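You operate a simulated robot arm through the tools that you are given. There is no shell and no other tool. Be economical: measure what you need, move in short steps, check, and stop when the job is done.

You are at the controls of a simulated two-armed robot. One attempt, no reset.

## Task
Pick up the purple-banded core with one hand, pass it to the other hand and put it on the top shelf of the green rack. Set down upright: purple-banded core.
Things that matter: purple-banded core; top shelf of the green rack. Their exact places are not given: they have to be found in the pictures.

It is judged by the outcome, as a careful person would: the job done as asked, and still so three seconds after it is handed in. It fails if anything else is knocked over, pushed out of place, dropped, spilled or broken.

## Robot
Two 7-joint arms with two-finger grippers on one trunk, on a base that drives. Base frame: it is fixed to the floor where the robot stands at the start and does not move with it; the origin is under the middle of the robot, x ahead of it, y to its left, z up; the surface under the hand at the start is at about z = 960. Units: mm, rad, N and s.
The left shoulder is at the start at [25, 158, 1332], the right one opposite. With the tool pointing down near the work surface each hand reaches from about 220 to 700 mm from the robot's upright axis, wherever it stands, measured 20 degrees to its own side. Places, roughly: purple-banded core (9x9x16 cm) [500, -200, 1400]; top shelf of the green rack [500, -400, 1700]. Payload 2.45 kg a hand.
The TCP of each hand is the grasp point between the finger pads, 26 mm short of the fingertips. In the tool frame z runs along the fingers and y along their closing line. The gripper opens to 96 mm. The gripper's body begins 69 mm behind the TCP.
Orientation is told as [roll, pitch, yaw] about the base's x, y, z axes, in that order, counted from this pose: with the fingers straight down and closing along the base's y, the tool's x points along the base's -x, its y along +y and its z along -z.

## Interface
- The arms move only by the tool servo_tool. It takes "left_motion", "right_motion" or both (then of equal length, played together; a hand with none holds still); each is a list of rows, each a list of 3 entries, a list of its own where there are three numbers: the shift along the base's x, y, z in mm, then the turn, a rotation vector about the base's x, y, z in rad, then the closure, from 0 (fully open) to 1 (shut). In form: [[[x, y, z], [rx, ry, rz], fingers], ...]. A call has 1 to 12 rows; each row shifts and turns the commanded pose from where the row before left it. Rows are played at 5 a second. More than 50 mm and 0.15 rad between two rows, or a gripper value outside its range, and nothing of the call is played. A pose out of reach is approached as far as the arm can. The call stops where the force on the tool passes 40 N (or 10 N more than at its start, if that is more) or the arm is blocked; 0.2 s more then pass. The fingers move at their own pace and stop on an object; they squeeze with about 31 N. The grip force told is the motor's: it shows also when the fingers shut on nothing. Time passes only in rows, and 0.2 s behind the last, so rows that do not move let the fingers close. The reply holds the time, the measured pose of the TCP, the force on the tool along the base axes, the opening and the grip force, in the units named above and with some noise, with the torque about the TCP (base axes, N m) and any sound that the robot's microphone picked up.
- Cameras (640 x 400 px; columns grow to the right, rows downward): "scene" is now at [72.2, 14.5, 1821.7]; the picture's right is [0.24, -0.97, -0.00], its down [-0.60, -0.15, -0.78] and it looks along [0.76, 0.19, -0.62] (base axes); focal length 214 px, centre (320, 200). "left" rides on the left gripper at [82, -3, -98] in its tool frame; the picture's right is [0.04, 1.00, 0.00], its down [-0.73, 0.03, -0.68] and it looks along [-0.68, 0.03, 0.73] (tool axes); focal length 256 px, centre (320, 200). "right" rides on the right gripper at [82, 3, -98] in its tool frame; the picture's right is [-0.04, 1.00, 0.00], its down [-0.73, -0.03, -0.68] and it looks along [-0.68, -0.03, 0.73] (tool axes); focal length 256 px, centre (320, 200).
- grab_frame(camera): a new picture of that camera. It takes no simulated time.
- raise_lower(by): slides the trunk up (or, below 0, down) by that many mm; the arms and the scene camera ride with it, the base frame stays. It gives what a move gives, with no picture.
- steer(legs): drives the robot by 1 to 6 legs, each [ahead, left, turn to the left] in mm, mm and rad, along the robot's own axes; the way and the turn of a leg run together, so that a leg with both is an arc; at most 1500 mm and 3.142 rad a leg. The arms and the cameras ride along, it lands a little off, and it stops where it bumps. It gives what a move gives.
- aim_head(pan, tilt): turns the head with the scene camera to pan (to the left, within 2.094 rad either way) and tilt (down, from -0.506 to 1.204), counted from straight ahead of the robot. It gives what a move gives.
- pixel_to_xyz(camera, pixels): there is no depth. For up to 12 entries [column, row, z] of the newest picture of that camera ("zoom" is the newest enlarged one), the place [x, y] in the base frame at which the ray of that pixel passes the height z, good to about 3 mm. It takes no simulated time.
- enlarge(camera, box): a new picture of the part [left, top, right, bottom] of that camera's present view, enlarged. It takes no simulated time.
- job_done(): hands the job in; it is judged then, once.

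Keep the steps short. Do not move on a guess: measure, check each grasp and each placing, and mend mistakes. In all there are 80 turns and 62 pictures (those below and enlarged ones count). Leave the grippers open and the arms clear of the work at the hand-in unless told otherwise, and finish with a single line.

The tools are called after "Emit:" as name(argument=value, ...) on one line, values as JSON. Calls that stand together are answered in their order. servo_tool: Moves the arms, as the interface text tells. Its arguments: {"type":"object","properties":{"left_motion":{"type":"array","items":{"type":"array"}},"right_motion":{"type":"array","items":{"type":"array"}}},"required":[]} The other tools are called the same way: raise_lower (by) slides the trunk up or down; steer (legs) drives the base; aim_head (pan, tilt) turns the head that bears the scene camera; grab_frame (camera) takes a picture; pixel_to_xyz (camera, pixels) gives the place at which the rays of pixels pass given heights; enlarge (camera, box) takes an enlarged picture of a part of a camera's view; job_done () hands the job in.

At the start:

```text
t: 0.0
left_ee_pos: [627.7, 4.6, 997.5]
left_tcp_rot: [0.002, 0.003, 0.001]
left_wrist_force: [0.0, 0.2, -0.4]
left_wrist_torque: [0.04, 0.0, -0.03]
left_finger_gap: 95.9
left_gripper_force: 0.1
right_ee_pos: [335.2, -351.2, 999.0]
right_tcp_rot: [0.001, 0.002, 0.001]
right_wrist_force: [-0.9, 0.0, 0.4]
right_wrist_torque: [-0.01, 0.0, 0.02]
right_finger_gap: 96.0
right_gripper_force: 0.0
trunk travel left (down, up): [-500.0, 67.0]
robot x, y, heading: [-5.1, 3.1, 0.002]
head pan, tilt: [0.243, 0.667]
```

scene: 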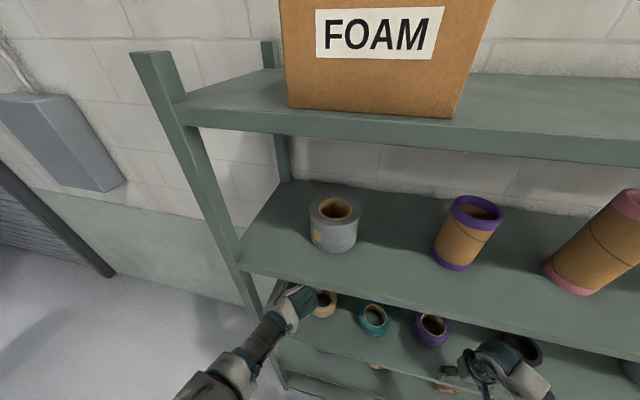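
right: 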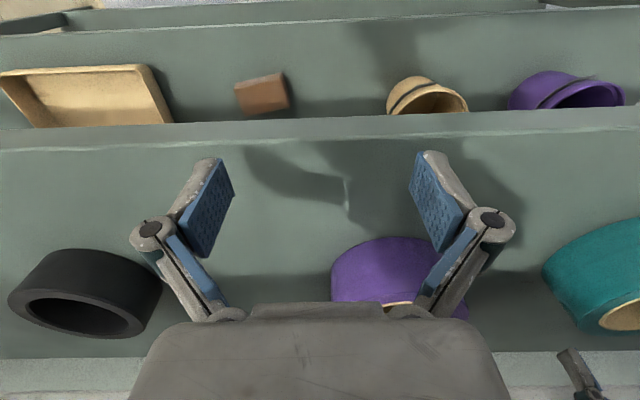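
left: 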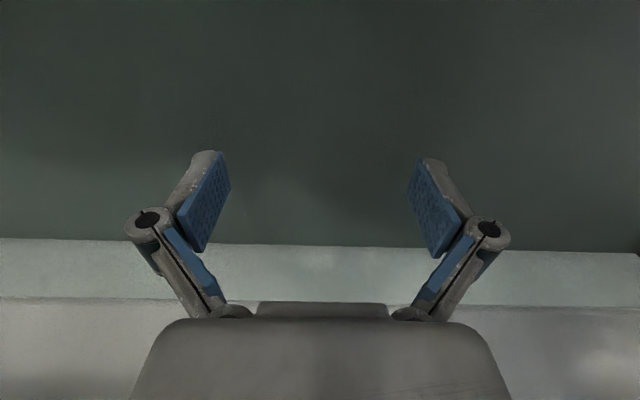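

The scene picture shows the core with purple bands at about (467,232) on the middle shelf, and the top shelf with the FOAM box. I'll turn the head to see the core and the top shelf straight on.

Emit:
pixel_to_xyz(camera="scene", pixels=[[452, 267, 1320], [452, 267, 1400], [478, 210, 1480], [478, 210, 1560], [370, 116, 1700], [370, 116, 1600], [170, 125, 1700], [240, 270, 1320], [640, 165, 1700]])

Emit:
aim_head(pan=-0.35, tilt=0.2)

Emit:
grab_frame(camera="scene")

```text
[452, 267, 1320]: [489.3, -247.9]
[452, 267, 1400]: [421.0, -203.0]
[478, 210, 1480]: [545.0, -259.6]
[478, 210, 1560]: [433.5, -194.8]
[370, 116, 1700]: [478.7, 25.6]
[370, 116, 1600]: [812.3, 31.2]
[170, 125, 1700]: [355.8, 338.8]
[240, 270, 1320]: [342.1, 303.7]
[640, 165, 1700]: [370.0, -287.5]
```

```text
t: 1.0
left_ee_pos: [628.5, 5.3, 999.7]
left_tcp_rot: [-0.001, 0.001, 0.003]
left_wrist_force: [-0.1, 0.9, 0.1]
left_wrist_torque: [-0.02, 0.01, 0.01]
left_finger_gap: 95.9
left_gripper_force: 0.0
right_ee_pos: [332.9, -349.4, 999.6]
right_tcp_rot: [-0.003, -0.002, 0.001]
right_wrist_force: [-0.4, 0.0, 0.4]
right_wrist_torque: [0.0, -0.01, 0.03]
right_finger_gap: 95.8
right_gripper_force: 0.1
trunk travel left (down, up): [-500.0, 67.0]
robot x, y, heading: [-0.6, -0.6, 0.001]
head pan, tilt: [-0.351, 0.201]
```

```text
58 pictures are left
```

scene: 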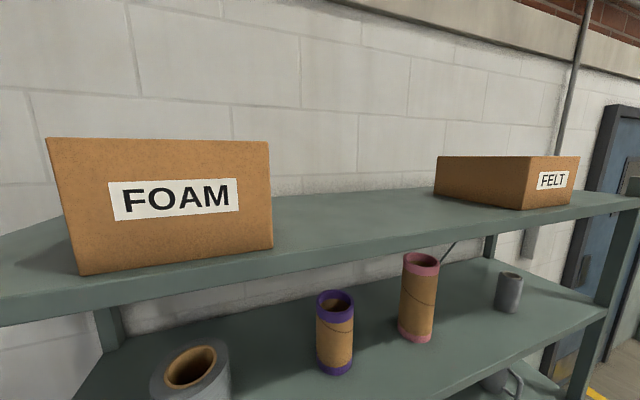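

The core stands at columns 316–354, rows 290–375. The top shelf between FOAM and FELT is clear. Next I'll work out heights by checking rays at several z.

Emit:
pixel_to_xyz(camera="scene", pixels=[[336, 303, 1500], [336, 303, 1550], [336, 303, 1600], [335, 364, 1340], [335, 364, 1390], [335, 364, 1440], [350, 245, 1700], [350, 245, 1650], [420, 235, 1700], [400, 195, 1700], [272, 248, 1700], [440, 193, 1700]])

Emit:
enlarge(camera="scene", box=[260, 220, 460, 400])

```text
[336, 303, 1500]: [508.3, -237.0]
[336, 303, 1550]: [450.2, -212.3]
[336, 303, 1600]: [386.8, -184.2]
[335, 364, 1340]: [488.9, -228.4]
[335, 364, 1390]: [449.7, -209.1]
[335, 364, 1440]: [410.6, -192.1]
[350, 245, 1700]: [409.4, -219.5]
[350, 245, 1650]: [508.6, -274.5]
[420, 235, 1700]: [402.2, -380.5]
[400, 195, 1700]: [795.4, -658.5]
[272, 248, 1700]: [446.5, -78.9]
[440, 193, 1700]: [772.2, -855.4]
```

```text
2.22 times, centred on (360, 310) of scene
```

zoom: 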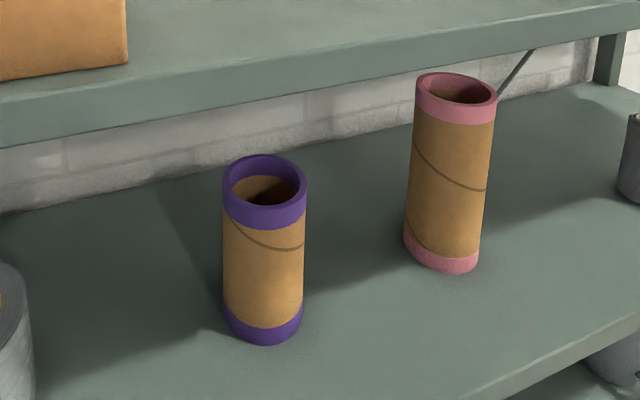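

Rough height consistency puts the core near (450,-210) with the shelf at about 1390, but I need a better measure. Both hands are inside the lower bay, so first I'll look at what is around them.

Emit:
aim_head(pan=0.0, tilt=1.0)

Emit:
grab_frame(camera="scene")

```text
t: 2.1
left_ee_pos: [627.8, 4.4, 999.3]
left_tcp_rot: [0.0, 0.001, 0.001]
left_wrist_force: [0.9, 0.0, -0.9]
left_wrist_torque: [-0.03, 0.03, -0.01]
left_finger_gap: 96.2
left_gripper_force: 0.1
right_ee_pos: [334.9, -348.3, 1000.5]
right_tcp_rot: [0.0, -0.001, 0.001]
right_wrist_force: [-0.6, 0.1, 0.0]
right_wrist_torque: [0.01, 0.0, 0.02]
right_finger_gap: 95.8
right_gripper_force: 0.1
trunk travel left (down, up): [-500.0, 67.0]
robot x, y, heading: [1.0, -1.3, -0.001]
head pan, tilt: [0.0, 1.0]
```

```text
56 pictures are left
```

scene: 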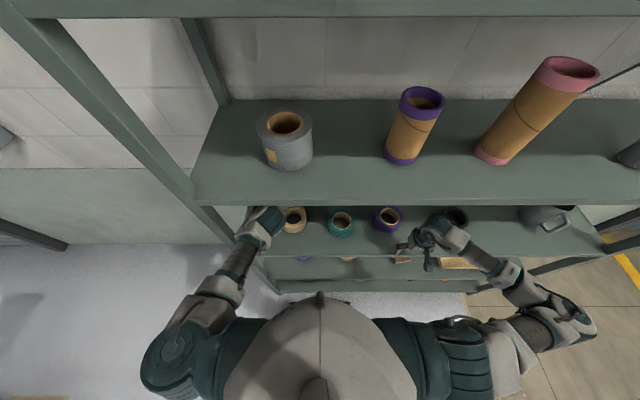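

Emit:
pixel_to_xyz(camera="scene", pixels=[[294, 220, 1000], [341, 222, 1000], [387, 220, 1000], [422, 98, 1500], [422, 98, 1550], [402, 157, 1340], [402, 157, 1390], [400, 205, 1340], [400, 205, 1390], [422, 254, 960], [265, 220, 1250], [265, 220, 1150]])

Emit:
enlarge(camera="scene", box=[200, 160, 500, 320])

```text
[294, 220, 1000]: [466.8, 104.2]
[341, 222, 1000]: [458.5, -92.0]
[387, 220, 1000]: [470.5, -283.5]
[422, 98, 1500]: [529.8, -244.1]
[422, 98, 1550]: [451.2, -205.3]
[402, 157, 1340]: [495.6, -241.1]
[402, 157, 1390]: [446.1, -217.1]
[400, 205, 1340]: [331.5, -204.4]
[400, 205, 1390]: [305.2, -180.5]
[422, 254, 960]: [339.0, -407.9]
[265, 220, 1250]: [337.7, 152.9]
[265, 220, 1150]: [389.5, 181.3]
```

```text
2.13 times, centred on (350, 240) of scene
```

zoom: 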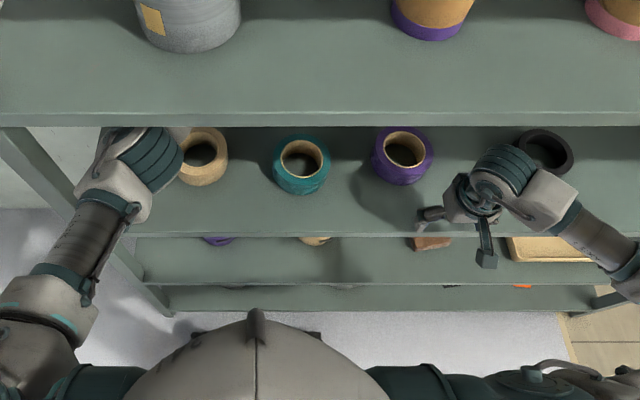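

From two views the estimates agree: core axis near (449,-210), middle shelf z≈1390, core top ≈1550, shelf front edge x≈305. The left hand sits between the tan roll (467,104) and the teal roll (458,-92). I'll narrow its fingers and lift both hands a little before backing out.

Emit:
servo_tool(left_motion=[[[0, 0, 0], [0, 0, 0], 0.9], [[0, 0, 0], [0, 0, 0], 0.9], [[0, 0, 20], [0, 0, 0], 0.9], [[0, 0, 30], [0, 0, 0], 0.9], [[0, 0, 30], [0, 0, 0], 0.9]], right_motion=[[[0, 0, 0], [0, 0, 0], 0], [[0, 0, 0], [0, 0, 0], 0], [[0, 0, 20], [0, 0, 0], 0], [[0, 0, 30], [0, 0, 0], 0], [[0, 0, 30], [0, 0, 0], 0]])

Emit:
grab_frame(camera="left")

```text
t: 3.3
left_ee_pos: [626.8, 5.8, 1080.3]
left_tcp_rot: [0.001, -0.001, 0.003]
left_wrist_force: [0.2, 0.0, 0.5]
left_wrist_torque: [0.0, 0.01, 0.01]
left_finger_gap: 9.7
left_gripper_force: 0.0
right_ee_pos: [332.1, -350.4, 1079.1]
right_tcp_rot: [-0.002, 0.0, 0.002]
right_wrist_force: [-0.9, -0.8, 0.2]
right_wrist_torque: [-0.02, 0.01, 0.05]
right_finger_gap: 96.0
right_gripper_force: 0.1
trunk travel left (down, up): [-500.0, 67.0]
robot x, y, heading: [-2.0, -0.8, -0.002]
head pan, tilt: [0.0, 1.0]
```

```text
54 pictures are left
```

left: 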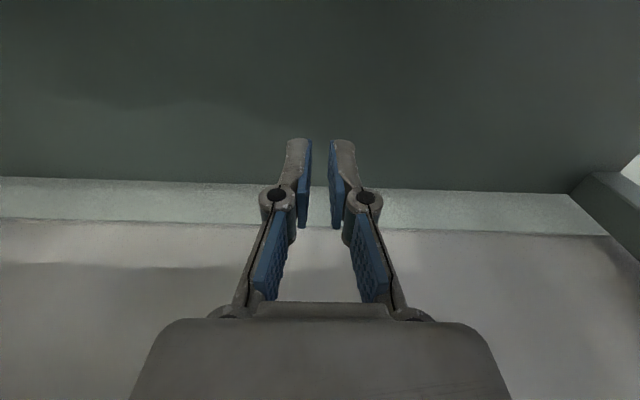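

Nothing was touched. Now I'll drive straight back to take the arms out of the rack.

Emit:
steer(legs=[[-450, 0, 0]])

Emit:
aim_head(pan=-0.2, tilt=0.35)

Emit:
grab_frame(camera="scene")

```text
t: 6.0
left_ee_pos: [180.8, 7.0, 1079.5]
left_tcp_rot: [0.0, 0.0, 0.0]
left_wrist_force: [0.5, -0.2, 0.1]
left_wrist_torque: [-0.01, 0.0, 0.0]
left_finger_gap: 9.6
left_gripper_force: 0.1
right_ee_pos: [-113.1, -349.3, 1079.7]
right_tcp_rot: [-0.003, 0.001, 0.001]
right_wrist_force: [-0.4, 0.0, 0.9]
right_wrist_torque: [0.01, 0.0, 0.02]
right_finger_gap: 95.9
right_gripper_force: 0.0
trunk travel left (down, up): [-500.0, 67.0]
robot x, y, heading: [-446.1, 3.9, 0.003]
head pan, tilt: [0.0, 1.0]
```

```text
t: 7.1
left_ee_pos: [177.8, 7.8, 1081.8]
left_tcp_rot: [-0.002, -0.004, 0.003]
left_wrist_force: [0.3, -0.4, 0.0]
left_wrist_torque: [0.02, 0.02, 0.0]
left_finger_gap: 9.8
left_gripper_force: 0.1
right_ee_pos: [-116.3, -346.2, 1081.7]
right_tcp_rot: [-0.003, -0.005, 0.002]
right_wrist_force: [-0.6, -1.1, -0.4]
right_wrist_torque: [-0.03, -0.01, 0.02]
right_finger_gap: 96.0
right_gripper_force: 0.0
trunk travel left (down, up): [-500.0, 67.0]
robot x, y, heading: [-446.4, -1.7, -0.002]
head pan, tilt: [-0.201, 0.351]
```

```text
53 pictures are left
```

scene: 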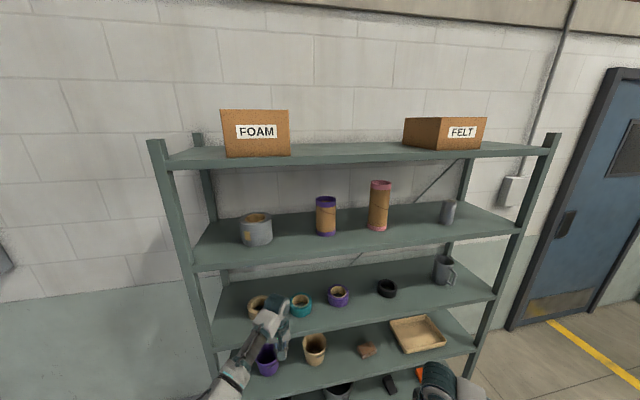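

The arms are out and the whole rack is visible. I'll zoom in to triangulate with this second viewpoint.

Emit:
enlarge(camera="scene", box=[210, 100, 410, 260])

```text
2.50 times, centred on (310, 180) of scene
```

zoom: 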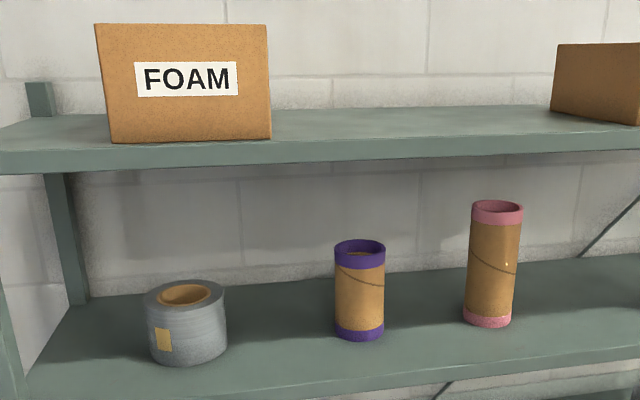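

Emit:
pixel_to_xyz(camera="zoom", pixels=[[360, 250, 1550], [360, 334, 1390], [335, 290, 1470], [385, 290, 1470], [360, 138, 1700], [360, 138, 1720], [360, 138, 1740], [360, 386, 1390], [190, 142, 1720], [271, 138, 1720], [551, 112, 1720], [491, 318, 1390]])

```text
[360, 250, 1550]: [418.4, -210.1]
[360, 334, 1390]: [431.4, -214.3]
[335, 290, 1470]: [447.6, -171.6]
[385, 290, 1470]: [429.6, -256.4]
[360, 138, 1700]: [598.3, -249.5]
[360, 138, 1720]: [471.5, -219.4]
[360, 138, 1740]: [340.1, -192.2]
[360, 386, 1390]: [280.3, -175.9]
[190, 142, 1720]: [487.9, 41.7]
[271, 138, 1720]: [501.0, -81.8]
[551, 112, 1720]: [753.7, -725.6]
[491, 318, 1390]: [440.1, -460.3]
```

Triangulating gives: core axis ≈(468,-217), middle shelf ≈1370, core top ≈1530, diameter ≈88, front edge ≈318, top shelf ≈1740. Now I'll raise the left hand in front of the rack and slant its fingers forward and down (pitch about -60°), fingers open.

Emit:
servo_tool(left_motion=[[[-8, 12, 47], [0, -0.15, 0], 0], [[-8, 12, 47], [0, -0.15, 0], 0], [[-8, 12, 47], [0, -0.15, 0], 0], [[-8, 12, 47], [0, -0.15, 0], 0], [[-8, 12, 47], [0, -0.15, 0], 0], [[-8, 12, 47], [0, -0.15, 0], 0], [[-8, 12, 47], [0, -0.15, 0], 0], [[-8, 12, 47], [0, 0, 0], 0], [[-8, 12, 47], [0, 0, 0], 0], [[0, 0, 0], [0, 0, 0], 0], [[0, 0, 0], [0, 0, 0], 0]])

Emit:
grab_frame(camera="left")

Emit:
grab_frame(camera="scene")

```text
t: 9.5
left_ee_pos: [104.4, 114.0, 1504.8]
left_tcp_rot: [-0.003, -1.052, 0.0]
left_wrist_force: [0.2, -0.3, 0.0]
left_wrist_torque: [0.0, 0.04, 0.03]
left_finger_gap: 96.1
left_gripper_force: 0.1
right_ee_pos: [-116.2, -349.4, 1080.7]
right_tcp_rot: [0.0, -0.001, 0.002]
right_wrist_force: [0.9, -0.3, -0.4]
right_wrist_torque: [-0.01, 0.03, 0.01]
right_finger_gap: 95.9
right_gripper_force: 0.0
trunk travel left (down, up): [-500.0, 67.0]
robot x, y, heading: [-447.7, 0.7, 0.004]
head pan, tilt: [-0.201, 0.351]
```

```text
51 pictures are left
```

left: 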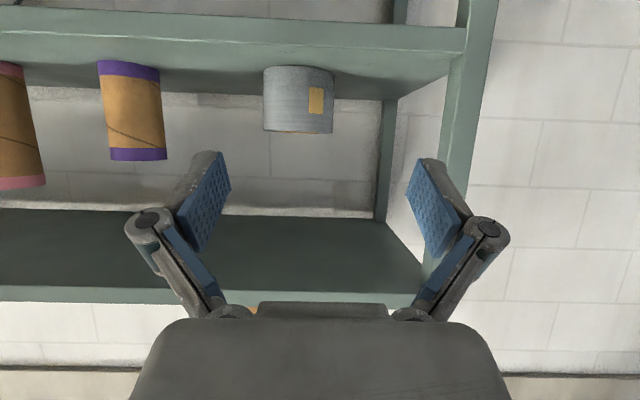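

```text
50 pictures are left
```

scene: 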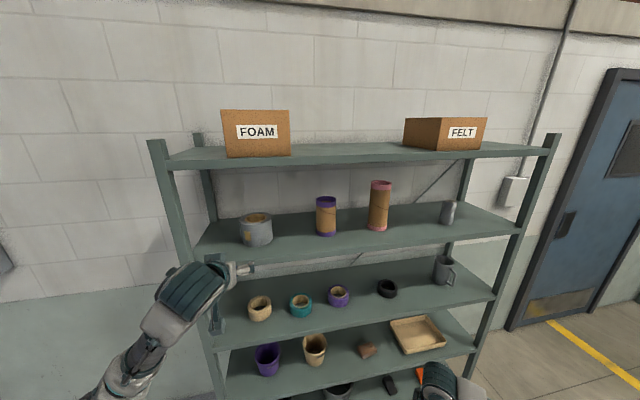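

The hand is posed well. The core needs to be in line with the left hand: I'll drive sideways about 330 mm to the right, still clear in front of the rack.

Emit:
steer(legs=[[0, -331, 0]])

Emit:
grab_frame(camera="left")

Emit:
aim_head(pan=0.1, tilt=0.4)

Emit:
grab_frame(camera="scene")

```text
t: 11.7
left_ee_pos: [103.3, -185.6, 1503.0]
left_tcp_rot: [-0.04, -1.052, 0.037]
left_wrist_force: [1.0, 0.1, 0.2]
left_wrist_torque: [-0.04, 0.05, -0.05]
left_finger_gap: 95.9
left_gripper_force: 0.0
right_ee_pos: [-116.4, -656.6, 1086.7]
right_tcp_rot: [-0.017, -0.009, 0.008]
right_wrist_force: [1.0, 1.7, -0.8]
right_wrist_torque: [-0.08, 0.08, 0.02]
right_finger_gap: 95.9
right_gripper_force: 0.1
trunk travel left (down, up): [-500.0, 67.0]
robot x, y, heading: [-449.7, -328.7, 0.001]
head pan, tilt: [-0.201, 0.351]
```

```text
49 pictures are left
```

left: 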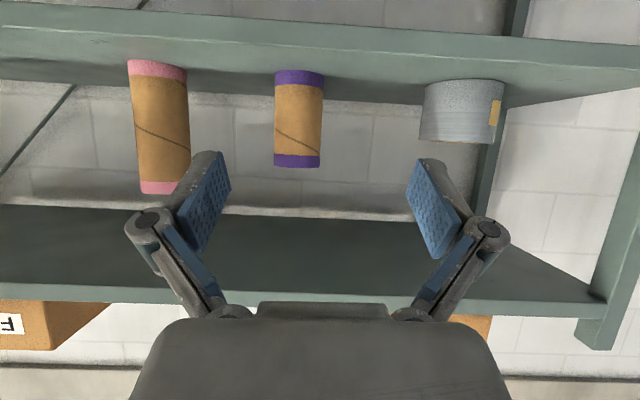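

```text
t: 12.5
left_ee_pos: [101.2, -199.5, 1506.2]
left_tcp_rot: [-0.018, -1.056, 0.02]
left_wrist_force: [-0.6, -0.2, 0.1]
left_wrist_torque: [0.01, -0.02, 0.0]
left_finger_gap: 95.9
left_gripper_force: 0.0
right_ee_pos: [-118.8, -666.6, 1084.0]
right_tcp_rot: [-0.005, -0.01, 0.008]
right_wrist_force: [-0.1, 0.5, -0.1]
right_wrist_torque: [0.01, 0.01, 0.01]
right_finger_gap: 96.0
right_gripper_force: 0.1
trunk travel left (down, up): [-500.0, 67.0]
robot x, y, heading: [-449.9, -324.1, 0.002]
head pan, tilt: [0.099, 0.4]
```

```text
48 pictures are left
```

scene: 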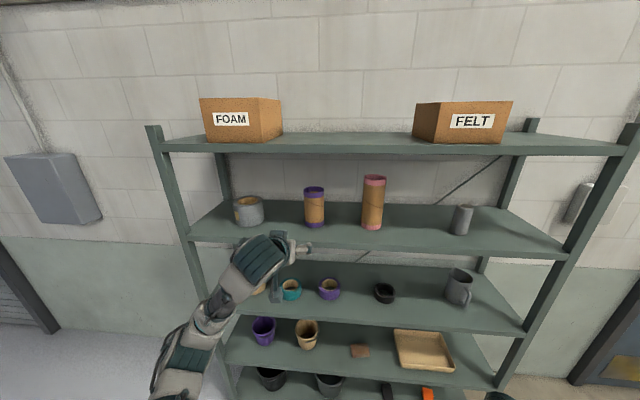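

The arms were still settling after the drive. I'll wait a moment and take a fresh left picture.

Emit:
servo_tool(left_motion=[[[0, 0, 0], [0, 0, 0], 0], [[0, 0, 0], [0, 0, 0], 0], [[0, 0, 0], [0, 0, 0], 0], [[0, 0, 0], [0, 0, 0], 0], [[0, 0, 0], [0, 0, 0], 0]])

Emit:
enlarge(camera="left", box=[220, 40, 420, 190])

```text
t: 13.7
left_ee_pos: [101.3, -177.7, 1504.1]
left_tcp_rot: [-0.045, -1.053, 0.044]
left_wrist_force: [-0.2, 0.6, -0.1]
left_wrist_torque: [0.01, 0.04, -0.05]
left_finger_gap: 95.7
left_gripper_force: 0.1
right_ee_pos: [-118.0, -650.4, 1089.9]
right_tcp_rot: [-0.017, -0.012, 0.01]
right_wrist_force: [0.9, 1.4, -0.1]
right_wrist_torque: [-0.09, 0.03, 0.0]
right_finger_gap: 95.9
right_gripper_force: 0.1
trunk travel left (down, up): [-500.0, 67.0]
robot x, y, heading: [-447.7, -323.7, 0.004]
head pan, tilt: [0.099, 0.4]
```

```text
2.67 times, centred on (320, 115) of left
```

zoom: 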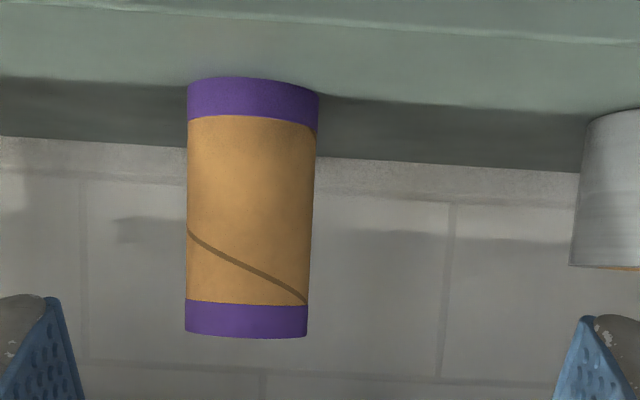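

Emit:
servo_tool(left_motion=[[[0, 0, 0], [0, 0, 0], 0], [[0, 0, 0], [0, 0, 0], 0], [[0, 0, 0], [0, 0, 0], 0], [[0, 0, 0], [0, 0, 0], 0], [[0, 0, 0], [0, 0, 0], 0], [[0, 0, 0], [0, 0, 0], 0], [[0, 0, 0], [0, 0, 0], 0], [[0, 0, 0], [0, 0, 0], 0], [[0, 0, 0], [0, 0, 0], 0], [[0, 0, 0], [0, 0, 0], 0]])

```text
t: 15.9
left_ee_pos: [100.1, -198.9, 1506.6]
left_tcp_rot: [-0.023, -1.056, 0.021]
left_wrist_force: [0.6, 0.7, -0.2]
left_wrist_torque: [0.03, 0.0, 0.01]
left_finger_gap: 95.8
left_gripper_force: 0.1
right_ee_pos: [-117.8, -666.8, 1085.2]
right_tcp_rot: [-0.009, -0.011, 0.005]
right_wrist_force: [-0.4, 0.8, 0.5]
right_wrist_torque: [-0.02, 0.0, -0.02]
right_finger_gap: 96.2
right_gripper_force: 0.0
trunk travel left (down, up): [-500.0, 67.0]
robot x, y, heading: [-445.7, -327.4, 0.003]
head pan, tilt: [0.099, 0.4]
```

The arm still sways a little. Another wait to see whether it decays.

Emit:
servo_tool(left_motion=[[[0, 0, 0], [0, 0, 0], 0], [[0, 0, 0], [0, 0, 0], 0]])

Emit:
servo_tool(left_motion=[[[0, 0, 0], [0, 0, 0], 0], [[0, 0, 0], [0, 0, 0], 0]])

Emit:
servo_tool(left_motion=[[[0, 0, 0], [0, 0, 0], 0], [[0, 0, 0], [0, 0, 0], 0], [[0, 0, 0], [0, 0, 0], 0], [[0, 0, 0], [0, 0, 0], 0], [[0, 0, 0], [0, 0, 0], 0], [[0, 0, 0], [0, 0, 0], 0], [[0, 0, 0], [0, 0, 0], 0], [[0, 0, 0], [0, 0, 0], 0], [[0, 0, 0], [0, 0, 0], 0], [[0, 0, 0], [0, 0, 0], 0], [[0, 0, 0], [0, 0, 0], 0], [[0, 0, 0], [0, 0, 0], 0]])

```text
t: 16.5
left_ee_pos: [100.5, -186.9, 1504.5]
left_tcp_rot: [-0.033, -1.054, 0.032]
left_wrist_force: [0.1, -0.1, 0.2]
left_wrist_torque: [-0.03, 0.01, -0.03]
left_finger_gap: 96.1
left_gripper_force: 0.0
right_ee_pos: [-118.9, -657.0, 1086.5]
right_tcp_rot: [-0.012, -0.011, 0.009]
right_wrist_force: [0.5, 0.7, -0.1]
right_wrist_torque: [-0.04, 0.04, 0.0]
right_finger_gap: 95.8
right_gripper_force: 0.0
trunk travel left (down, up): [-500.0, 67.0]
robot x, y, heading: [-447.7, -323.6, 0.005]
head pan, tilt: [0.099, 0.4]
```

```text
t: 17.1
left_ee_pos: [100.4, -216.3, 1506.0]
left_tcp_rot: [0.0, -1.052, 0.002]
left_wrist_force: [-0.6, -1.4, 0.4]
left_wrist_torque: [0.08, -0.01, 0.11]
left_finger_gap: 96.3
left_gripper_force: 0.1
right_ee_pos: [-119.0, -678.2, 1082.2]
right_tcp_rot: [0.001, -0.008, 0.005]
right_wrist_force: [-1.3, -1.0, -0.5]
right_wrist_torque: [0.12, -0.01, 0.0]
right_finger_gap: 95.9
right_gripper_force: 0.1
trunk travel left (down, up): [-500.0, 67.0]
robot x, y, heading: [-444.7, -330.2, 0.005]
head pan, tilt: [0.099, 0.4]
```

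```text
t: 19.7
left_ee_pos: [99.5, -192.8, 1505.0]
left_tcp_rot: [-0.03, -1.054, 0.027]
left_wrist_force: [-0.3, 1.0, 0.6]
left_wrist_torque: [0.01, 0.03, -0.02]
left_finger_gap: 96.0
left_gripper_force: 0.0
right_ee_pos: [-118.6, -662.2, 1086.4]
right_tcp_rot: [-0.01, -0.011, 0.009]
right_wrist_force: [0.4, 0.3, 1.0]
right_wrist_torque: [-0.03, 0.03, -0.01]
right_finger_gap: 96.0
right_gripper_force: 0.0
trunk travel left (down, up): [-500.0, 67.0]
robot x, y, heading: [-448.2, -326.9, 0.006]
head pan, tilt: [0.099, 0.4]
```

Emit:
servo_tool(left_motion=[[[0, 0, 0], [0, 0, 0], 0], [[0, 0, 0], [0, 0, 0], 0], [[0, 0, 0], [0, 0, 0], 0], [[0, 0, 0], [0, 0, 0], 0], [[0, 0, 0], [0, 0, 0], 0], [[0, 0, 0], [0, 0, 0], 0], [[0, 0, 0], [0, 0, 0], 0], [[0, 0, 0], [0, 0, 0], 0], [[0, 0, 0], [0, 0, 0], 0], [[0, 0, 0], [0, 0, 0], 0], [[0, 0, 0], [0, 0, 0], 0], [[0, 0, 0], [0, 0, 0], 0]])

Emit:
servo_tool(left_motion=[[[0, -5, 0], [0, 0, 0], 0], [[0, -5, 0], [0, 0, 0], 0], [[0, -5, 0], [0, 0, 0], 0], [[0, -5, 0], [0, 0, 0], 0], [[0, 0, 0], [0, 0, 0], 0], [[0, 0, 0], [0, 0, 0], 0], [[0, 0, 0], [0, 0, 0], 0], [[0, 0, 0], [0, 0, 0], 0]])

Emit:
grab_frame(camera="left")

```text
t: 22.3
left_ee_pos: [100.5, -198.3, 1505.4]
left_tcp_rot: [-0.023, -1.055, 0.024]
left_wrist_force: [-0.5, -0.1, 0.0]
left_wrist_torque: [-0.03, -0.01, -0.02]
left_finger_gap: 96.0
left_gripper_force: 0.0
right_ee_pos: [-119.2, -664.6, 1085.0]
right_tcp_rot: [-0.006, -0.011, 0.006]
right_wrist_force: [0.5, -0.4, -0.7]
right_wrist_torque: [0.01, 0.01, -0.01]
right_finger_gap: 96.0
right_gripper_force: 0.0
trunk travel left (down, up): [-500.0, 67.0]
robot x, y, heading: [-445.4, -328.0, -0.0]
head pan, tilt: [0.099, 0.4]
```

```text
t: 24.1
left_ee_pos: [99.9, -222.3, 1505.7]
left_tcp_rot: [-0.017, -1.056, 0.019]
left_wrist_force: [-0.1, -0.1, 0.1]
left_wrist_torque: [-0.01, 0.03, 0.03]
left_finger_gap: 95.8
left_gripper_force: 0.0
right_ee_pos: [-118.9, -668.0, 1084.5]
right_tcp_rot: [-0.007, -0.009, 0.008]
right_wrist_force: [-0.6, 0.1, -0.2]
right_wrist_torque: [0.01, -0.02, -0.01]
right_finger_gap: 96.1
right_gripper_force: 0.2
trunk travel left (down, up): [-500.0, 67.0]
robot x, y, heading: [-450.0, -329.3, 0.003]
head pan, tilt: [0.099, 0.4]
```

```text
46 pictures are left
```

left: 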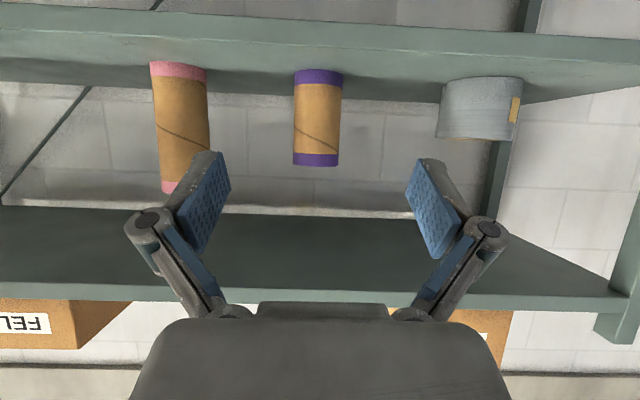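

Settled now. I'll measure the core with the left camera (core spans columns 294–341, bottom row 72, top row 166).

Emit:
pixel_to_xyz(camera="left", pixels=[[319, 76, 1370], [317, 163, 1530], [294, 118, 1450], [341, 118, 1450], [317, 118, 1450], [182, 120, 1450], [480, 76, 1370], [320, 45, 1370]])

Emit:
pixel_to_xyz(camera="scene", pixels=[[314, 226, 1370], [314, 192, 1530], [372, 227, 1370], [285, 140, 1740], [413, 142, 1740], [340, 150, 1740], [505, 142, 1740]])

```text
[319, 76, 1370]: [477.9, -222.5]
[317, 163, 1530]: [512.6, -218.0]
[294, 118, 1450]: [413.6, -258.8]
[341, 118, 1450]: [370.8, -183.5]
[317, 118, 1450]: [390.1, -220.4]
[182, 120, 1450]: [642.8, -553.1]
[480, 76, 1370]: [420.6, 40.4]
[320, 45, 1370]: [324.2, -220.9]
```

```text
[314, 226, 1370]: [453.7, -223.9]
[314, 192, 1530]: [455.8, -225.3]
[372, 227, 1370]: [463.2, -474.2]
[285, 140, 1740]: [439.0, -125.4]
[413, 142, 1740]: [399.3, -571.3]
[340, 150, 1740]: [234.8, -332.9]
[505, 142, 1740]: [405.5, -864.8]
```

The core is near (465,-221) and the hand is at y=-222, z=1506, about 25 mm below the core's top. I'll drive forward 250 mm, staying ~100 mm short of the core.

Emit:
steer(legs=[[125, 0, 0], [125, 0, 0]])

Emit:
servo_tool(left_motion=[[[0, 0, 0], [0, 0, 0], 0], [[0, 0, 0], [0, 0, 0], 0], [[0, 0, 0], [0, 0, 0], 0], [[0, 0, 0], [0, 0, 0], 0], [[0, 0, 0], [0, 0, 0], 0], [[0, 0, 0], [0, 0, 0], 0], [[0, 0, 0], [0, 0, 0], 0], [[0, 0, 0], [0, 0, 0], 0], [[0, 0, 0], [0, 0, 0], 0], [[0, 0, 0], [0, 0, 0], 0], [[0, 0, 0], [0, 0, 0], 0], [[0, 0, 0], [0, 0, 0], 0]])

Emit:
grab_frame(camera="left")

```text
t: 26.2
left_ee_pos: [348.2, -220.9, 1505.9]
left_tcp_rot: [-0.02, -1.055, 0.021]
left_wrist_force: [0.4, -0.1, 0.2]
left_wrist_torque: [-0.02, 0.01, -0.02]
left_finger_gap: 95.8
left_gripper_force: 0.1
right_ee_pos: [129.7, -667.1, 1084.2]
right_tcp_rot: [-0.007, -0.01, 0.008]
right_wrist_force: [-0.3, -0.1, 0.1]
right_wrist_torque: [0.03, 0.04, 0.0]
right_finger_gap: 95.8
right_gripper_force: 0.1
trunk travel left (down, up): [-500.0, 67.0]
robot x, y, heading: [-200.1, -322.2, 0.007]
head pan, tilt: [0.099, 0.4]
```

```text
t: 28.8
left_ee_pos: [347.7, -217.3, 1506.3]
left_tcp_rot: [-0.023, -1.055, 0.022]
left_wrist_force: [-0.2, -0.7, -0.3]
left_wrist_torque: [0.0, 0.02, -0.02]
left_finger_gap: 96.0
left_gripper_force: 0.1
right_ee_pos: [130.4, -665.4, 1085.6]
right_tcp_rot: [-0.008, -0.01, 0.007]
right_wrist_force: [0.0, -0.5, -0.3]
right_wrist_torque: [-0.01, 0.0, 0.03]
right_finger_gap: 96.0
right_gripper_force: 0.0
trunk travel left (down, up): [-500.0, 67.0]
robot x, y, heading: [-197.5, -331.8, 0.001]
head pan, tilt: [0.099, 0.4]
```

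```text
45 pictures are left
```

left: 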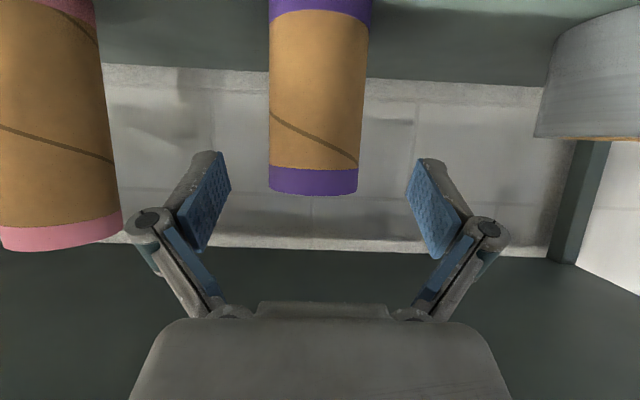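

Core edges at the purple band: columns 269 and 358 (row 180). I'll measure these and the pink core's near edge.

Emit:
pixel_to_xyz(camera="left", pixels=[[269, 180, 1518], [358, 180, 1518], [269, 180, 1510], [358, 180, 1510], [268, 90, 1450], [368, 60, 1430], [313, 195, 1530], [120, 215, 1500], [120, 215, 1530], [313, 195, 1525]])

Emit:
enlarge(camera="left", box=[160, 90, 480, 290])

```text
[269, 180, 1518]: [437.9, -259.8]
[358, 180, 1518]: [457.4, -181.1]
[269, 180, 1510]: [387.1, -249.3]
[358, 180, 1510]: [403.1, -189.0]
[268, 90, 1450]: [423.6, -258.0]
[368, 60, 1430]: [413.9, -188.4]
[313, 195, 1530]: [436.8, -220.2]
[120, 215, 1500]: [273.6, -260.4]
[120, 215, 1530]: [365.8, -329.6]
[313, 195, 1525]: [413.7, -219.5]
```

```text
2.00 times, centred on (320, 190) of left
```

zoom: 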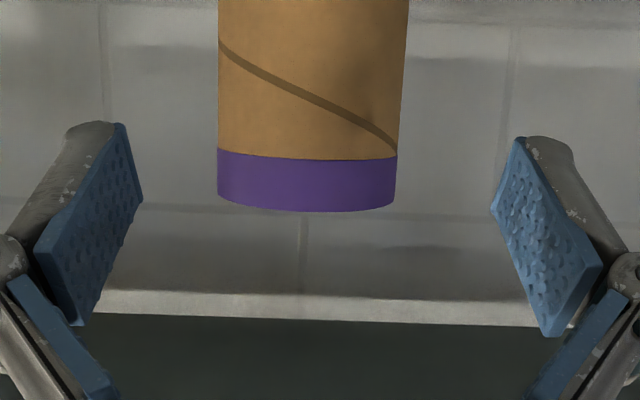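

Core centre y≈-221, hand ≈-218; the closing line is level along y. I'll shift -3 in y and advance 55 mm, then check the clearance on both sides.

Emit:
servo_tool(left_motion=[[[10, -1, 0], [0, 0, 0], 0], [[10, -1, 0], [0, 0, 0], 0], [[10, -1, 0], [0, 0, 0], 0], [[10, 0, 0], [0, 0, 0], 0], [[10, 0, 0], [0, 0, 0], 0], [[5, 0, 0], [0, 0, 0], 0], [[0, 0, 0], [0, 0, 0], 0], [[0, 0, 0], [0, 0, 0], 0], [[0, 0, 0], [0, 0, 0], 0]])

Emit:
grab_frame(camera="left")

```text
t: 30.8
left_ee_pos: [404.3, -221.3, 1505.9]
left_tcp_rot: [-0.023, -1.055, 0.023]
left_wrist_force: [0.2, 0.5, 0.1]
left_wrist_torque: [-0.02, 0.0, -0.01]
left_finger_gap: 96.2
left_gripper_force: 0.0
right_ee_pos: [128.9, -664.8, 1085.6]
right_tcp_rot: [-0.007, -0.012, 0.009]
right_wrist_force: [-0.9, -0.4, 0.3]
right_wrist_torque: [-0.01, 0.02, -0.03]
right_finger_gap: 96.1
right_gripper_force: 0.2
trunk travel left (down, up): [-500.0, 67.0]
robot x, y, heading: [-196.8, -328.4, 0.0]
head pan, tilt: [0.099, 0.4]
```

```text
43 pictures are left
```

left: 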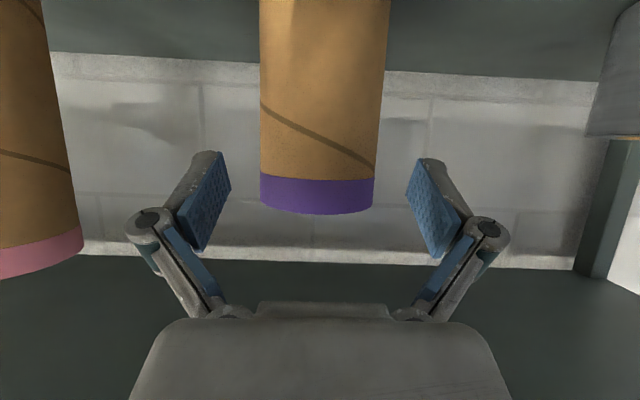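

Gaps are equal (29 px left, 31 px right). Advance 30 mm more and check again.

Emit:
servo_tool(left_motion=[[[6, 0, 0], [0, 0, 0], 0], [[6, 0, 0], [0, 0, 0], 0], [[6, 0, 0], [0, 0, 0], 0], [[6, 0, 0], [0, 0, 0], 0], [[6, 0, 0], [0, 0, 0], 0], [[0, 0, 0], [0, 0, 0], 0], [[0, 0, 0], [0, 0, 0], 0]])

Emit:
enlarge(camera="left", box=[160, 110, 480, 310])

```text
t: 32.4
left_ee_pos: [434.2, -221.5, 1505.7]
left_tcp_rot: [-0.022, -1.056, 0.023]
left_wrist_force: [-0.5, 0.5, 0.3]
left_wrist_torque: [-0.03, -0.01, -0.01]
left_finger_gap: 96.1
left_gripper_force: 0.0
right_ee_pos: [129.7, -666.1, 1086.9]
right_tcp_rot: [-0.007, -0.01, 0.007]
right_wrist_force: [0.4, -0.6, 0.1]
right_wrist_torque: [0.02, 0.03, -0.02]
right_finger_gap: 95.8
right_gripper_force: 0.1
trunk travel left (down, up): [-500.0, 67.0]
robot x, y, heading: [-202.4, -326.4, 0.004]
head pan, tilt: [0.099, 0.4]
```

```text
2.00 times, centred on (320, 210) of left
```

zoom: 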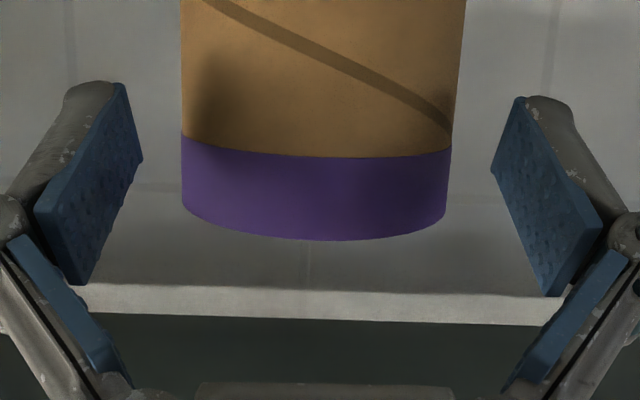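

Still centred (gaps 39 and 41 zoomed px). Advance another 30 mm.

Emit:
servo_tool(left_motion=[[[5, 0, 0], [0, 0, 0], 0], [[5, 0, 0], [0, 0, 0], 0], [[5, 0, 0], [0, 0, 0], 0], [[5, 0, 0], [0, 0, 0], 0], [[5, 0, 0], [0, 0, 0], 0], [[5, 0, 0], [0, 0, 0], 0], [[0, 0, 0], [0, 0, 0], 0]])

Emit:
enlarge(camera="left", box=[160, 110, 480, 310])

```text
t: 34.0
left_ee_pos: [463.2, -220.7, 1505.3]
left_tcp_rot: [-0.022, -1.057, 0.022]
left_wrist_force: [0.3, -0.4, -0.3]
left_wrist_torque: [0.03, 0.01, -0.01]
left_finger_gap: 96.0
left_gripper_force: 0.1
right_ee_pos: [128.9, -664.1, 1086.1]
right_tcp_rot: [-0.007, -0.01, 0.007]
right_wrist_force: [0.2, -0.5, 0.1]
right_wrist_torque: [-0.03, -0.02, 0.0]
right_finger_gap: 96.3
right_gripper_force: 0.0
trunk travel left (down, up): [-500.0, 67.0]
robot x, y, heading: [-197.3, -329.1, 0.004]
head pan, tilt: [0.099, 0.4]
```

```text
2.00 times, centred on (320, 210) of left
```

zoom: 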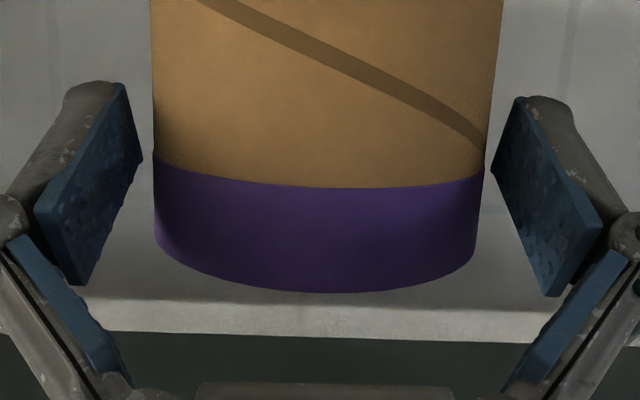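

Width growth gives core diameter ≈90 and axis ≈15–18 mm further ahead. It's centred within 1 mm; advance 14 mm slowly.

Emit:
servo_tool(left_motion=[[[3, 0, 0], [0, 0, 0], 0], [[3, 0, 0], [0, 0, 0], 0], [[3, 0, 0], [0, 0, 0], 0], [[3, 0, 0], [0, 0, 0], 0], [[2, 0, 0], [0, 0, 0], 0], [[0, 0, 0], [0, 0, 0], 0]])

Emit:
grab_frame(camera="left")

Emit:
grab_frame(camera="scene")

```text
t: 35.4
left_ee_pos: [477.7, -221.6, 1505.2]
left_tcp_rot: [-0.023, -1.055, 0.023]
left_wrist_force: [0.8, 0.2, -0.1]
left_wrist_torque: [0.04, -0.01, 0.01]
left_finger_gap: 95.8
left_gripper_force: 0.0
right_ee_pos: [130.9, -665.5, 1085.0]
right_tcp_rot: [-0.007, -0.009, 0.006]
right_wrist_force: [0.1, 0.2, 0.4]
right_wrist_torque: [0.0, 0.0, 0.01]
right_finger_gap: 96.2
right_gripper_force: 0.0
trunk travel left (down, up): [-500.0, 67.0]
robot x, y, heading: [-197.7, -326.2, -0.0]
head pan, tilt: [0.099, 0.4]
```

```text
40 pictures are left
```

left: 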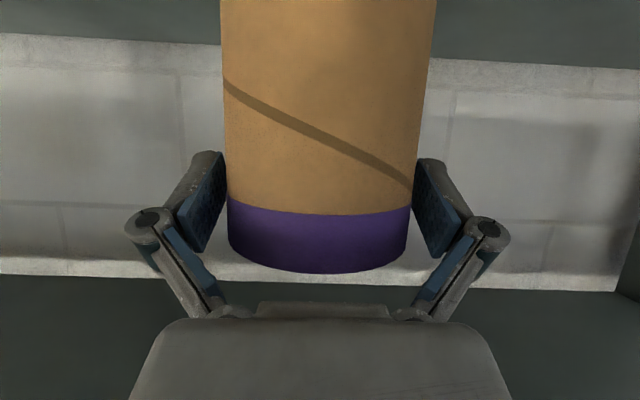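

```text
39 pictures are left
```

scene: 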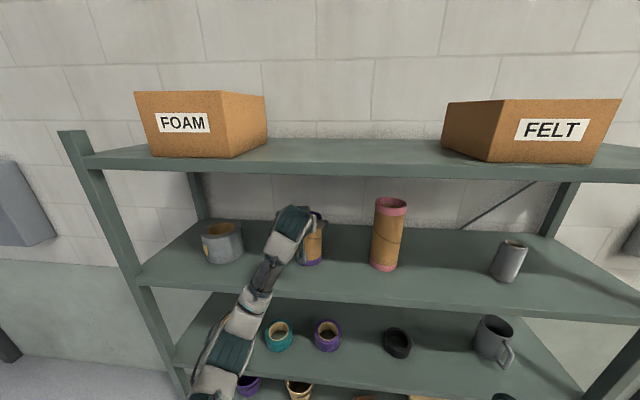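

The pads now flank the core; axis ≈481. Advance 3 mm and close the fingers.

Emit:
servo_tool(left_motion=[[[3, 0, 0], [0, 0, 0], 0], [[0, 0, 0], [0, 0, 0], 0.15], [[0, 0, 0], [0, 0, 0], 0.5], [[0, 0, 0], [0, 0, 0], 1], [[0, 0, 0], [0, 0, 0], 1], [[0, 0, 0], [0, 0, 0], 1]])

Emit:
grab_frame(camera="left")

```text
t: 36.8
left_ee_pos: [481.3, -220.4, 1506.3]
left_tcp_rot: [-0.022, -1.056, 0.022]
left_wrist_force: [-1.3, 0.8, 1.1]
left_wrist_torque: [-0.02, 0.02, -0.01]
left_finger_gap: 86.7
left_gripper_force: 30.9
right_ee_pos: [129.4, -665.7, 1085.8]
right_tcp_rot: [-0.01, -0.011, 0.007]
right_wrist_force: [1.0, -1.2, -0.4]
right_wrist_torque: [-0.01, 0.0, 0.02]
right_finger_gap: 95.9
right_gripper_force: 0.2
trunk travel left (down, up): [-500.0, 67.0]
robot x, y, heading: [-195.6, -325.5, -0.003]
head pan, tilt: [0.099, 0.4]
```

```text
38 pictures are left
```

left: 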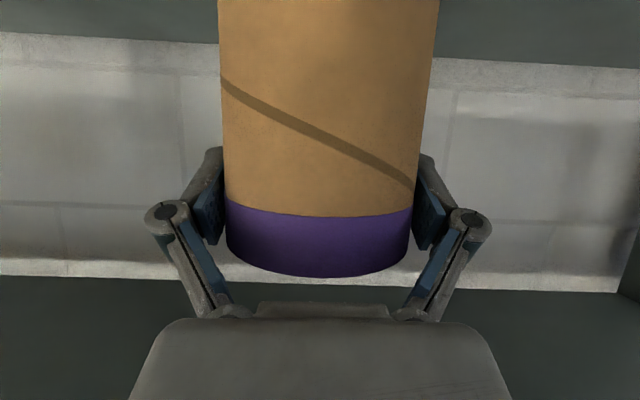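

Gripped: gap 86.7 mm, 31 N. Lift 40 mm and check weight.

Emit:
servo_tool(left_motion=[[[0, 0, 5], [0, 0, 0], 1], [[0, 0, 10], [0, 0, 0], 1], [[0, 0, 10], [0, 0, 0], 1], [[0, 0, 15], [0, 0, 0], 1], [[0, 0, 0], [0, 0, 0], 1], [[0, 0, 0], [0, 0, 0], 1]])

Emit:
grab_frame(camera="scene")

```text
t: 38.2
left_ee_pos: [481.7, -222.8, 1546.2]
left_tcp_rot: [-0.023, -1.057, 0.022]
left_wrist_force: [0.6, 0.3, -1.7]
left_wrist_torque: [0.0, 0.0, -0.02]
left_finger_gap: 86.7
left_gripper_force: 30.6
right_ee_pos: [130.5, -664.8, 1085.5]
right_tcp_rot: [-0.008, -0.01, 0.007]
right_wrist_force: [-0.4, -0.4, 0.8]
right_wrist_torque: [0.03, 0.03, 0.02]
right_finger_gap: 96.0
right_gripper_force: 0.2
trunk travel left (down, up): [-500.0, 67.0]
robot x, y, heading: [-197.6, -328.5, 0.002]
head pan, tilt: [0.099, 0.4]
```

```text
37 pictures are left
```

scene: 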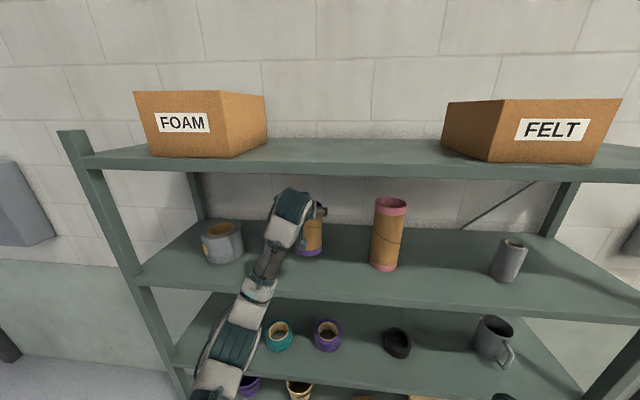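

The core is off the shelf and hanging upright. I'll drive straight back 350 mm to clear the rack.

Emit:
steer(legs=[[-175, 0, 0], [-175, 0, 0]])

Emit:
aim_head(pan=0.0, tilt=0.6)

Emit:
grab_frame(camera="scene")

```text
t: 40.8
left_ee_pos: [134.3, -221.4, 1543.0]
left_tcp_rot: [-0.021, -1.051, 0.025]
left_wrist_force: [-0.5, 0.2, -1.6]
left_wrist_torque: [0.06, 0.0, 0.0]
left_finger_gap: 86.9
left_gripper_force: 30.7
right_ee_pos: [-217.2, -665.7, 1084.8]
right_tcp_rot: [-0.007, -0.009, 0.006]
right_wrist_force: [-0.9, 0.4, -0.4]
right_wrist_torque: [-0.03, -0.01, 0.01]
right_finger_gap: 95.8
right_gripper_force: 0.2
trunk travel left (down, up): [-500.0, 67.0]
robot x, y, heading: [-548.1, -329.2, 0.005]
head pan, tilt: [0.099, 0.4]
```

```text
t: 41.5
left_ee_pos: [126.1, -220.2, 1548.1]
left_tcp_rot: [-0.025, -1.059, 0.026]
left_wrist_force: [-0.1, 0.6, -1.1]
left_wrist_torque: [0.0, 0.0, 0.01]
left_finger_gap: 87.0
left_gripper_force: 31.2
right_ee_pos: [-222.9, -663.7, 1087.1]
right_tcp_rot: [-0.008, -0.014, 0.008]
right_wrist_force: [0.5, -0.5, -0.5]
right_wrist_torque: [-0.03, 0.0, -0.02]
right_finger_gap: 96.0
right_gripper_force: 0.1
trunk travel left (down, up): [-500.0, 67.0]
robot x, y, heading: [-548.8, -329.4, 0.005]
head pan, tilt: [0.0, 0.6]
```

```text
36 pictures are left
```

scene: 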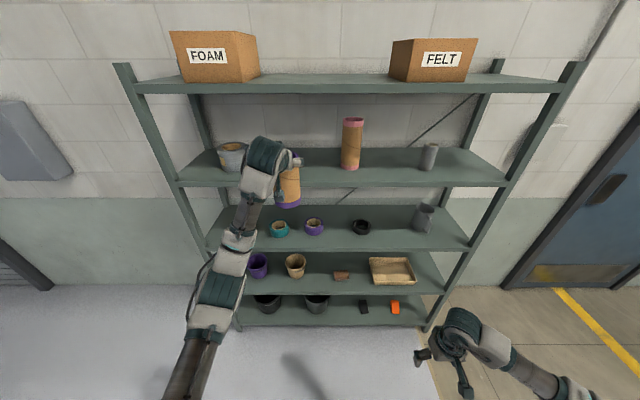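

Clear of the rack. Now swing the left hand to point to the right (yaw −1.26) and bring the core to the robot's middle, keeping it upright.

Emit:
servo_tool(left_motion=[[[-22, -9, -7], [0, 0, -0.14], 1], [[-22, -9, -7], [0, 0, -0.14], 1], [[-22, -9, -7], [0, 0, -0.14], 1], [[-22, -9, -7], [0, 0, -0.14], 1], [[-22, -9, -7], [0, 0, -0.14], 1], [[-22, -9, -7], [0, 0, -0.14], 1], [[-22, -9, -7], [0, 0, -0.14], 1], [[-22, -9, -7], [0, 0, -0.14], 1], [[-22, -9, -7], [0, 0, -0.14], 1], [[0, 0, 0], [0, 0, 0], 1], [[0, 0, 0], [0, 0, 0], 1]])

Emit:
servo_tool(right_motion=[[[0, 0, 35], [0, -0.15, 0], 0], [[0, 0, 35], [0, -0.15, 0], 0], [[0, 0, 35], [0, -0.15, 0], 0], [[0, 0, 35], [0, -0.15, 0], 0], [[0, 0, 35], [0, -0.15, 0], 0], [[0, 0, 35], [0, -0.15, 0], 0], [[0, 0, 35], [0, -0.15, 0], 0], [[0, 0, 35], [0, 0, 0], 0], [[0, 0, 35], [0, 0, 0], 0], [[0, 0, 0], [0, 0, 0], 0]])

Emit:
grab_frame(camera="scene")

```text
t: 43.9
left_ee_pos: [-72.0, -300.2, 1484.7]
left_tcp_rot: [-0.029, -1.058, -1.231]
left_wrist_force: [0.6, 0.0, -1.7]
left_wrist_torque: [-0.03, -0.01, 0.02]
left_finger_gap: 86.8
left_gripper_force: 31.7
right_ee_pos: [-223.1, -664.1, 1085.8]
right_tcp_rot: [-0.006, -0.015, 0.007]
right_wrist_force: [-0.2, -0.6, -0.4]
right_wrist_torque: [0.01, 0.01, 0.0]
right_finger_gap: 95.8
right_gripper_force: 0.1
trunk travel left (down, up): [-500.0, 67.0]
robot x, y, heading: [-550.2, -328.0, 0.009]
head pan, tilt: [0.0, 0.6]
```

```text
t: 46.1
left_ee_pos: [-73.0, -300.0, 1484.8]
left_tcp_rot: [-0.029, -1.059, -1.233]
left_wrist_force: [0.2, -0.6, -1.6]
left_wrist_torque: [-0.03, 0.01, 0.0]
left_finger_gap: 86.8
left_gripper_force: 30.7
right_ee_pos: [-156.8, -700.1, 1428.0]
right_tcp_rot: [-0.021, -1.061, 0.015]
right_wrist_force: [0.4, 0.4, -0.3]
right_wrist_torque: [-0.01, 0.01, -0.03]
right_finger_gap: 95.9
right_gripper_force: 0.1
right hand out of reach, approached as far as the arm can: row 3, 4, 5, 6, 7
trunk travel left (down, up): [-500.0, 67.0]
robot x, y, heading: [-551.4, -328.1, 0.001]
head pan, tilt: [0.0, 0.6]
```

```text
35 pictures are left
```

scene: 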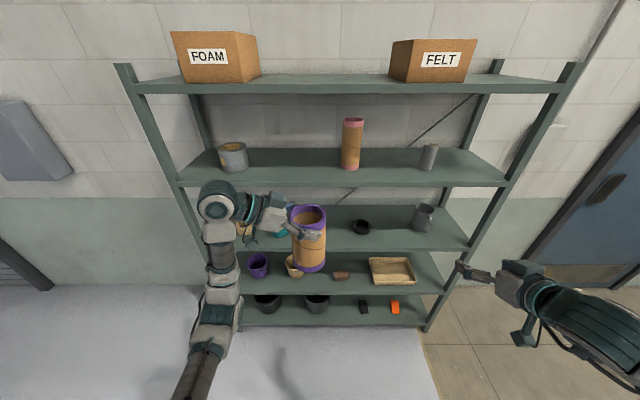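

The core is held upright at the middle. The right arm had trouble near its body; I'll turn it left step by step and see where it settles.

Emit:
servo_tool(right_motion=[[[10, 10, 0], [0, 0, 0.14], 0], [[10, 10, 0], [0, 0, 0.14], 0], [[10, 10, 0], [0, 0, 0.14], 0], [[10, 10, 0], [0, 0, 0.14], 0], [[10, 10, 0], [0, 0, 0.14], 0], [[0, 10, 0], [0, 0, 0.14], 0], [[0, 0, 0], [0, 0, 0], 0], [[0, 0, 0], [0, 0, 0], 0]])

```text
t: 47.9
left_ee_pos: [-71.5, -300.7, 1485.1]
left_tcp_rot: [-0.031, -1.058, -1.228]
left_wrist_force: [0.3, 0.0, -1.7]
left_wrist_torque: [-0.02, -0.02, -0.02]
left_finger_gap: 86.6
left_gripper_force: 31.0
right_ee_pos: [-112.9, -589.0, 1471.1]
right_tcp_rot: [-0.002, -1.07, 0.793]
right_wrist_force: [0.9, 0.2, 0.7]
right_wrist_torque: [-0.02, 0.0, 0.0]
right_finger_gap: 95.8
right_gripper_force: 0.0
right hand out of reach, approached as far as the arm can: row 5, 6
trunk travel left (down, up): [-500.0, 67.0]
robot x, y, heading: [-549.5, -326.8, 0.005]
head pan, tilt: [0.0, 0.6]
```

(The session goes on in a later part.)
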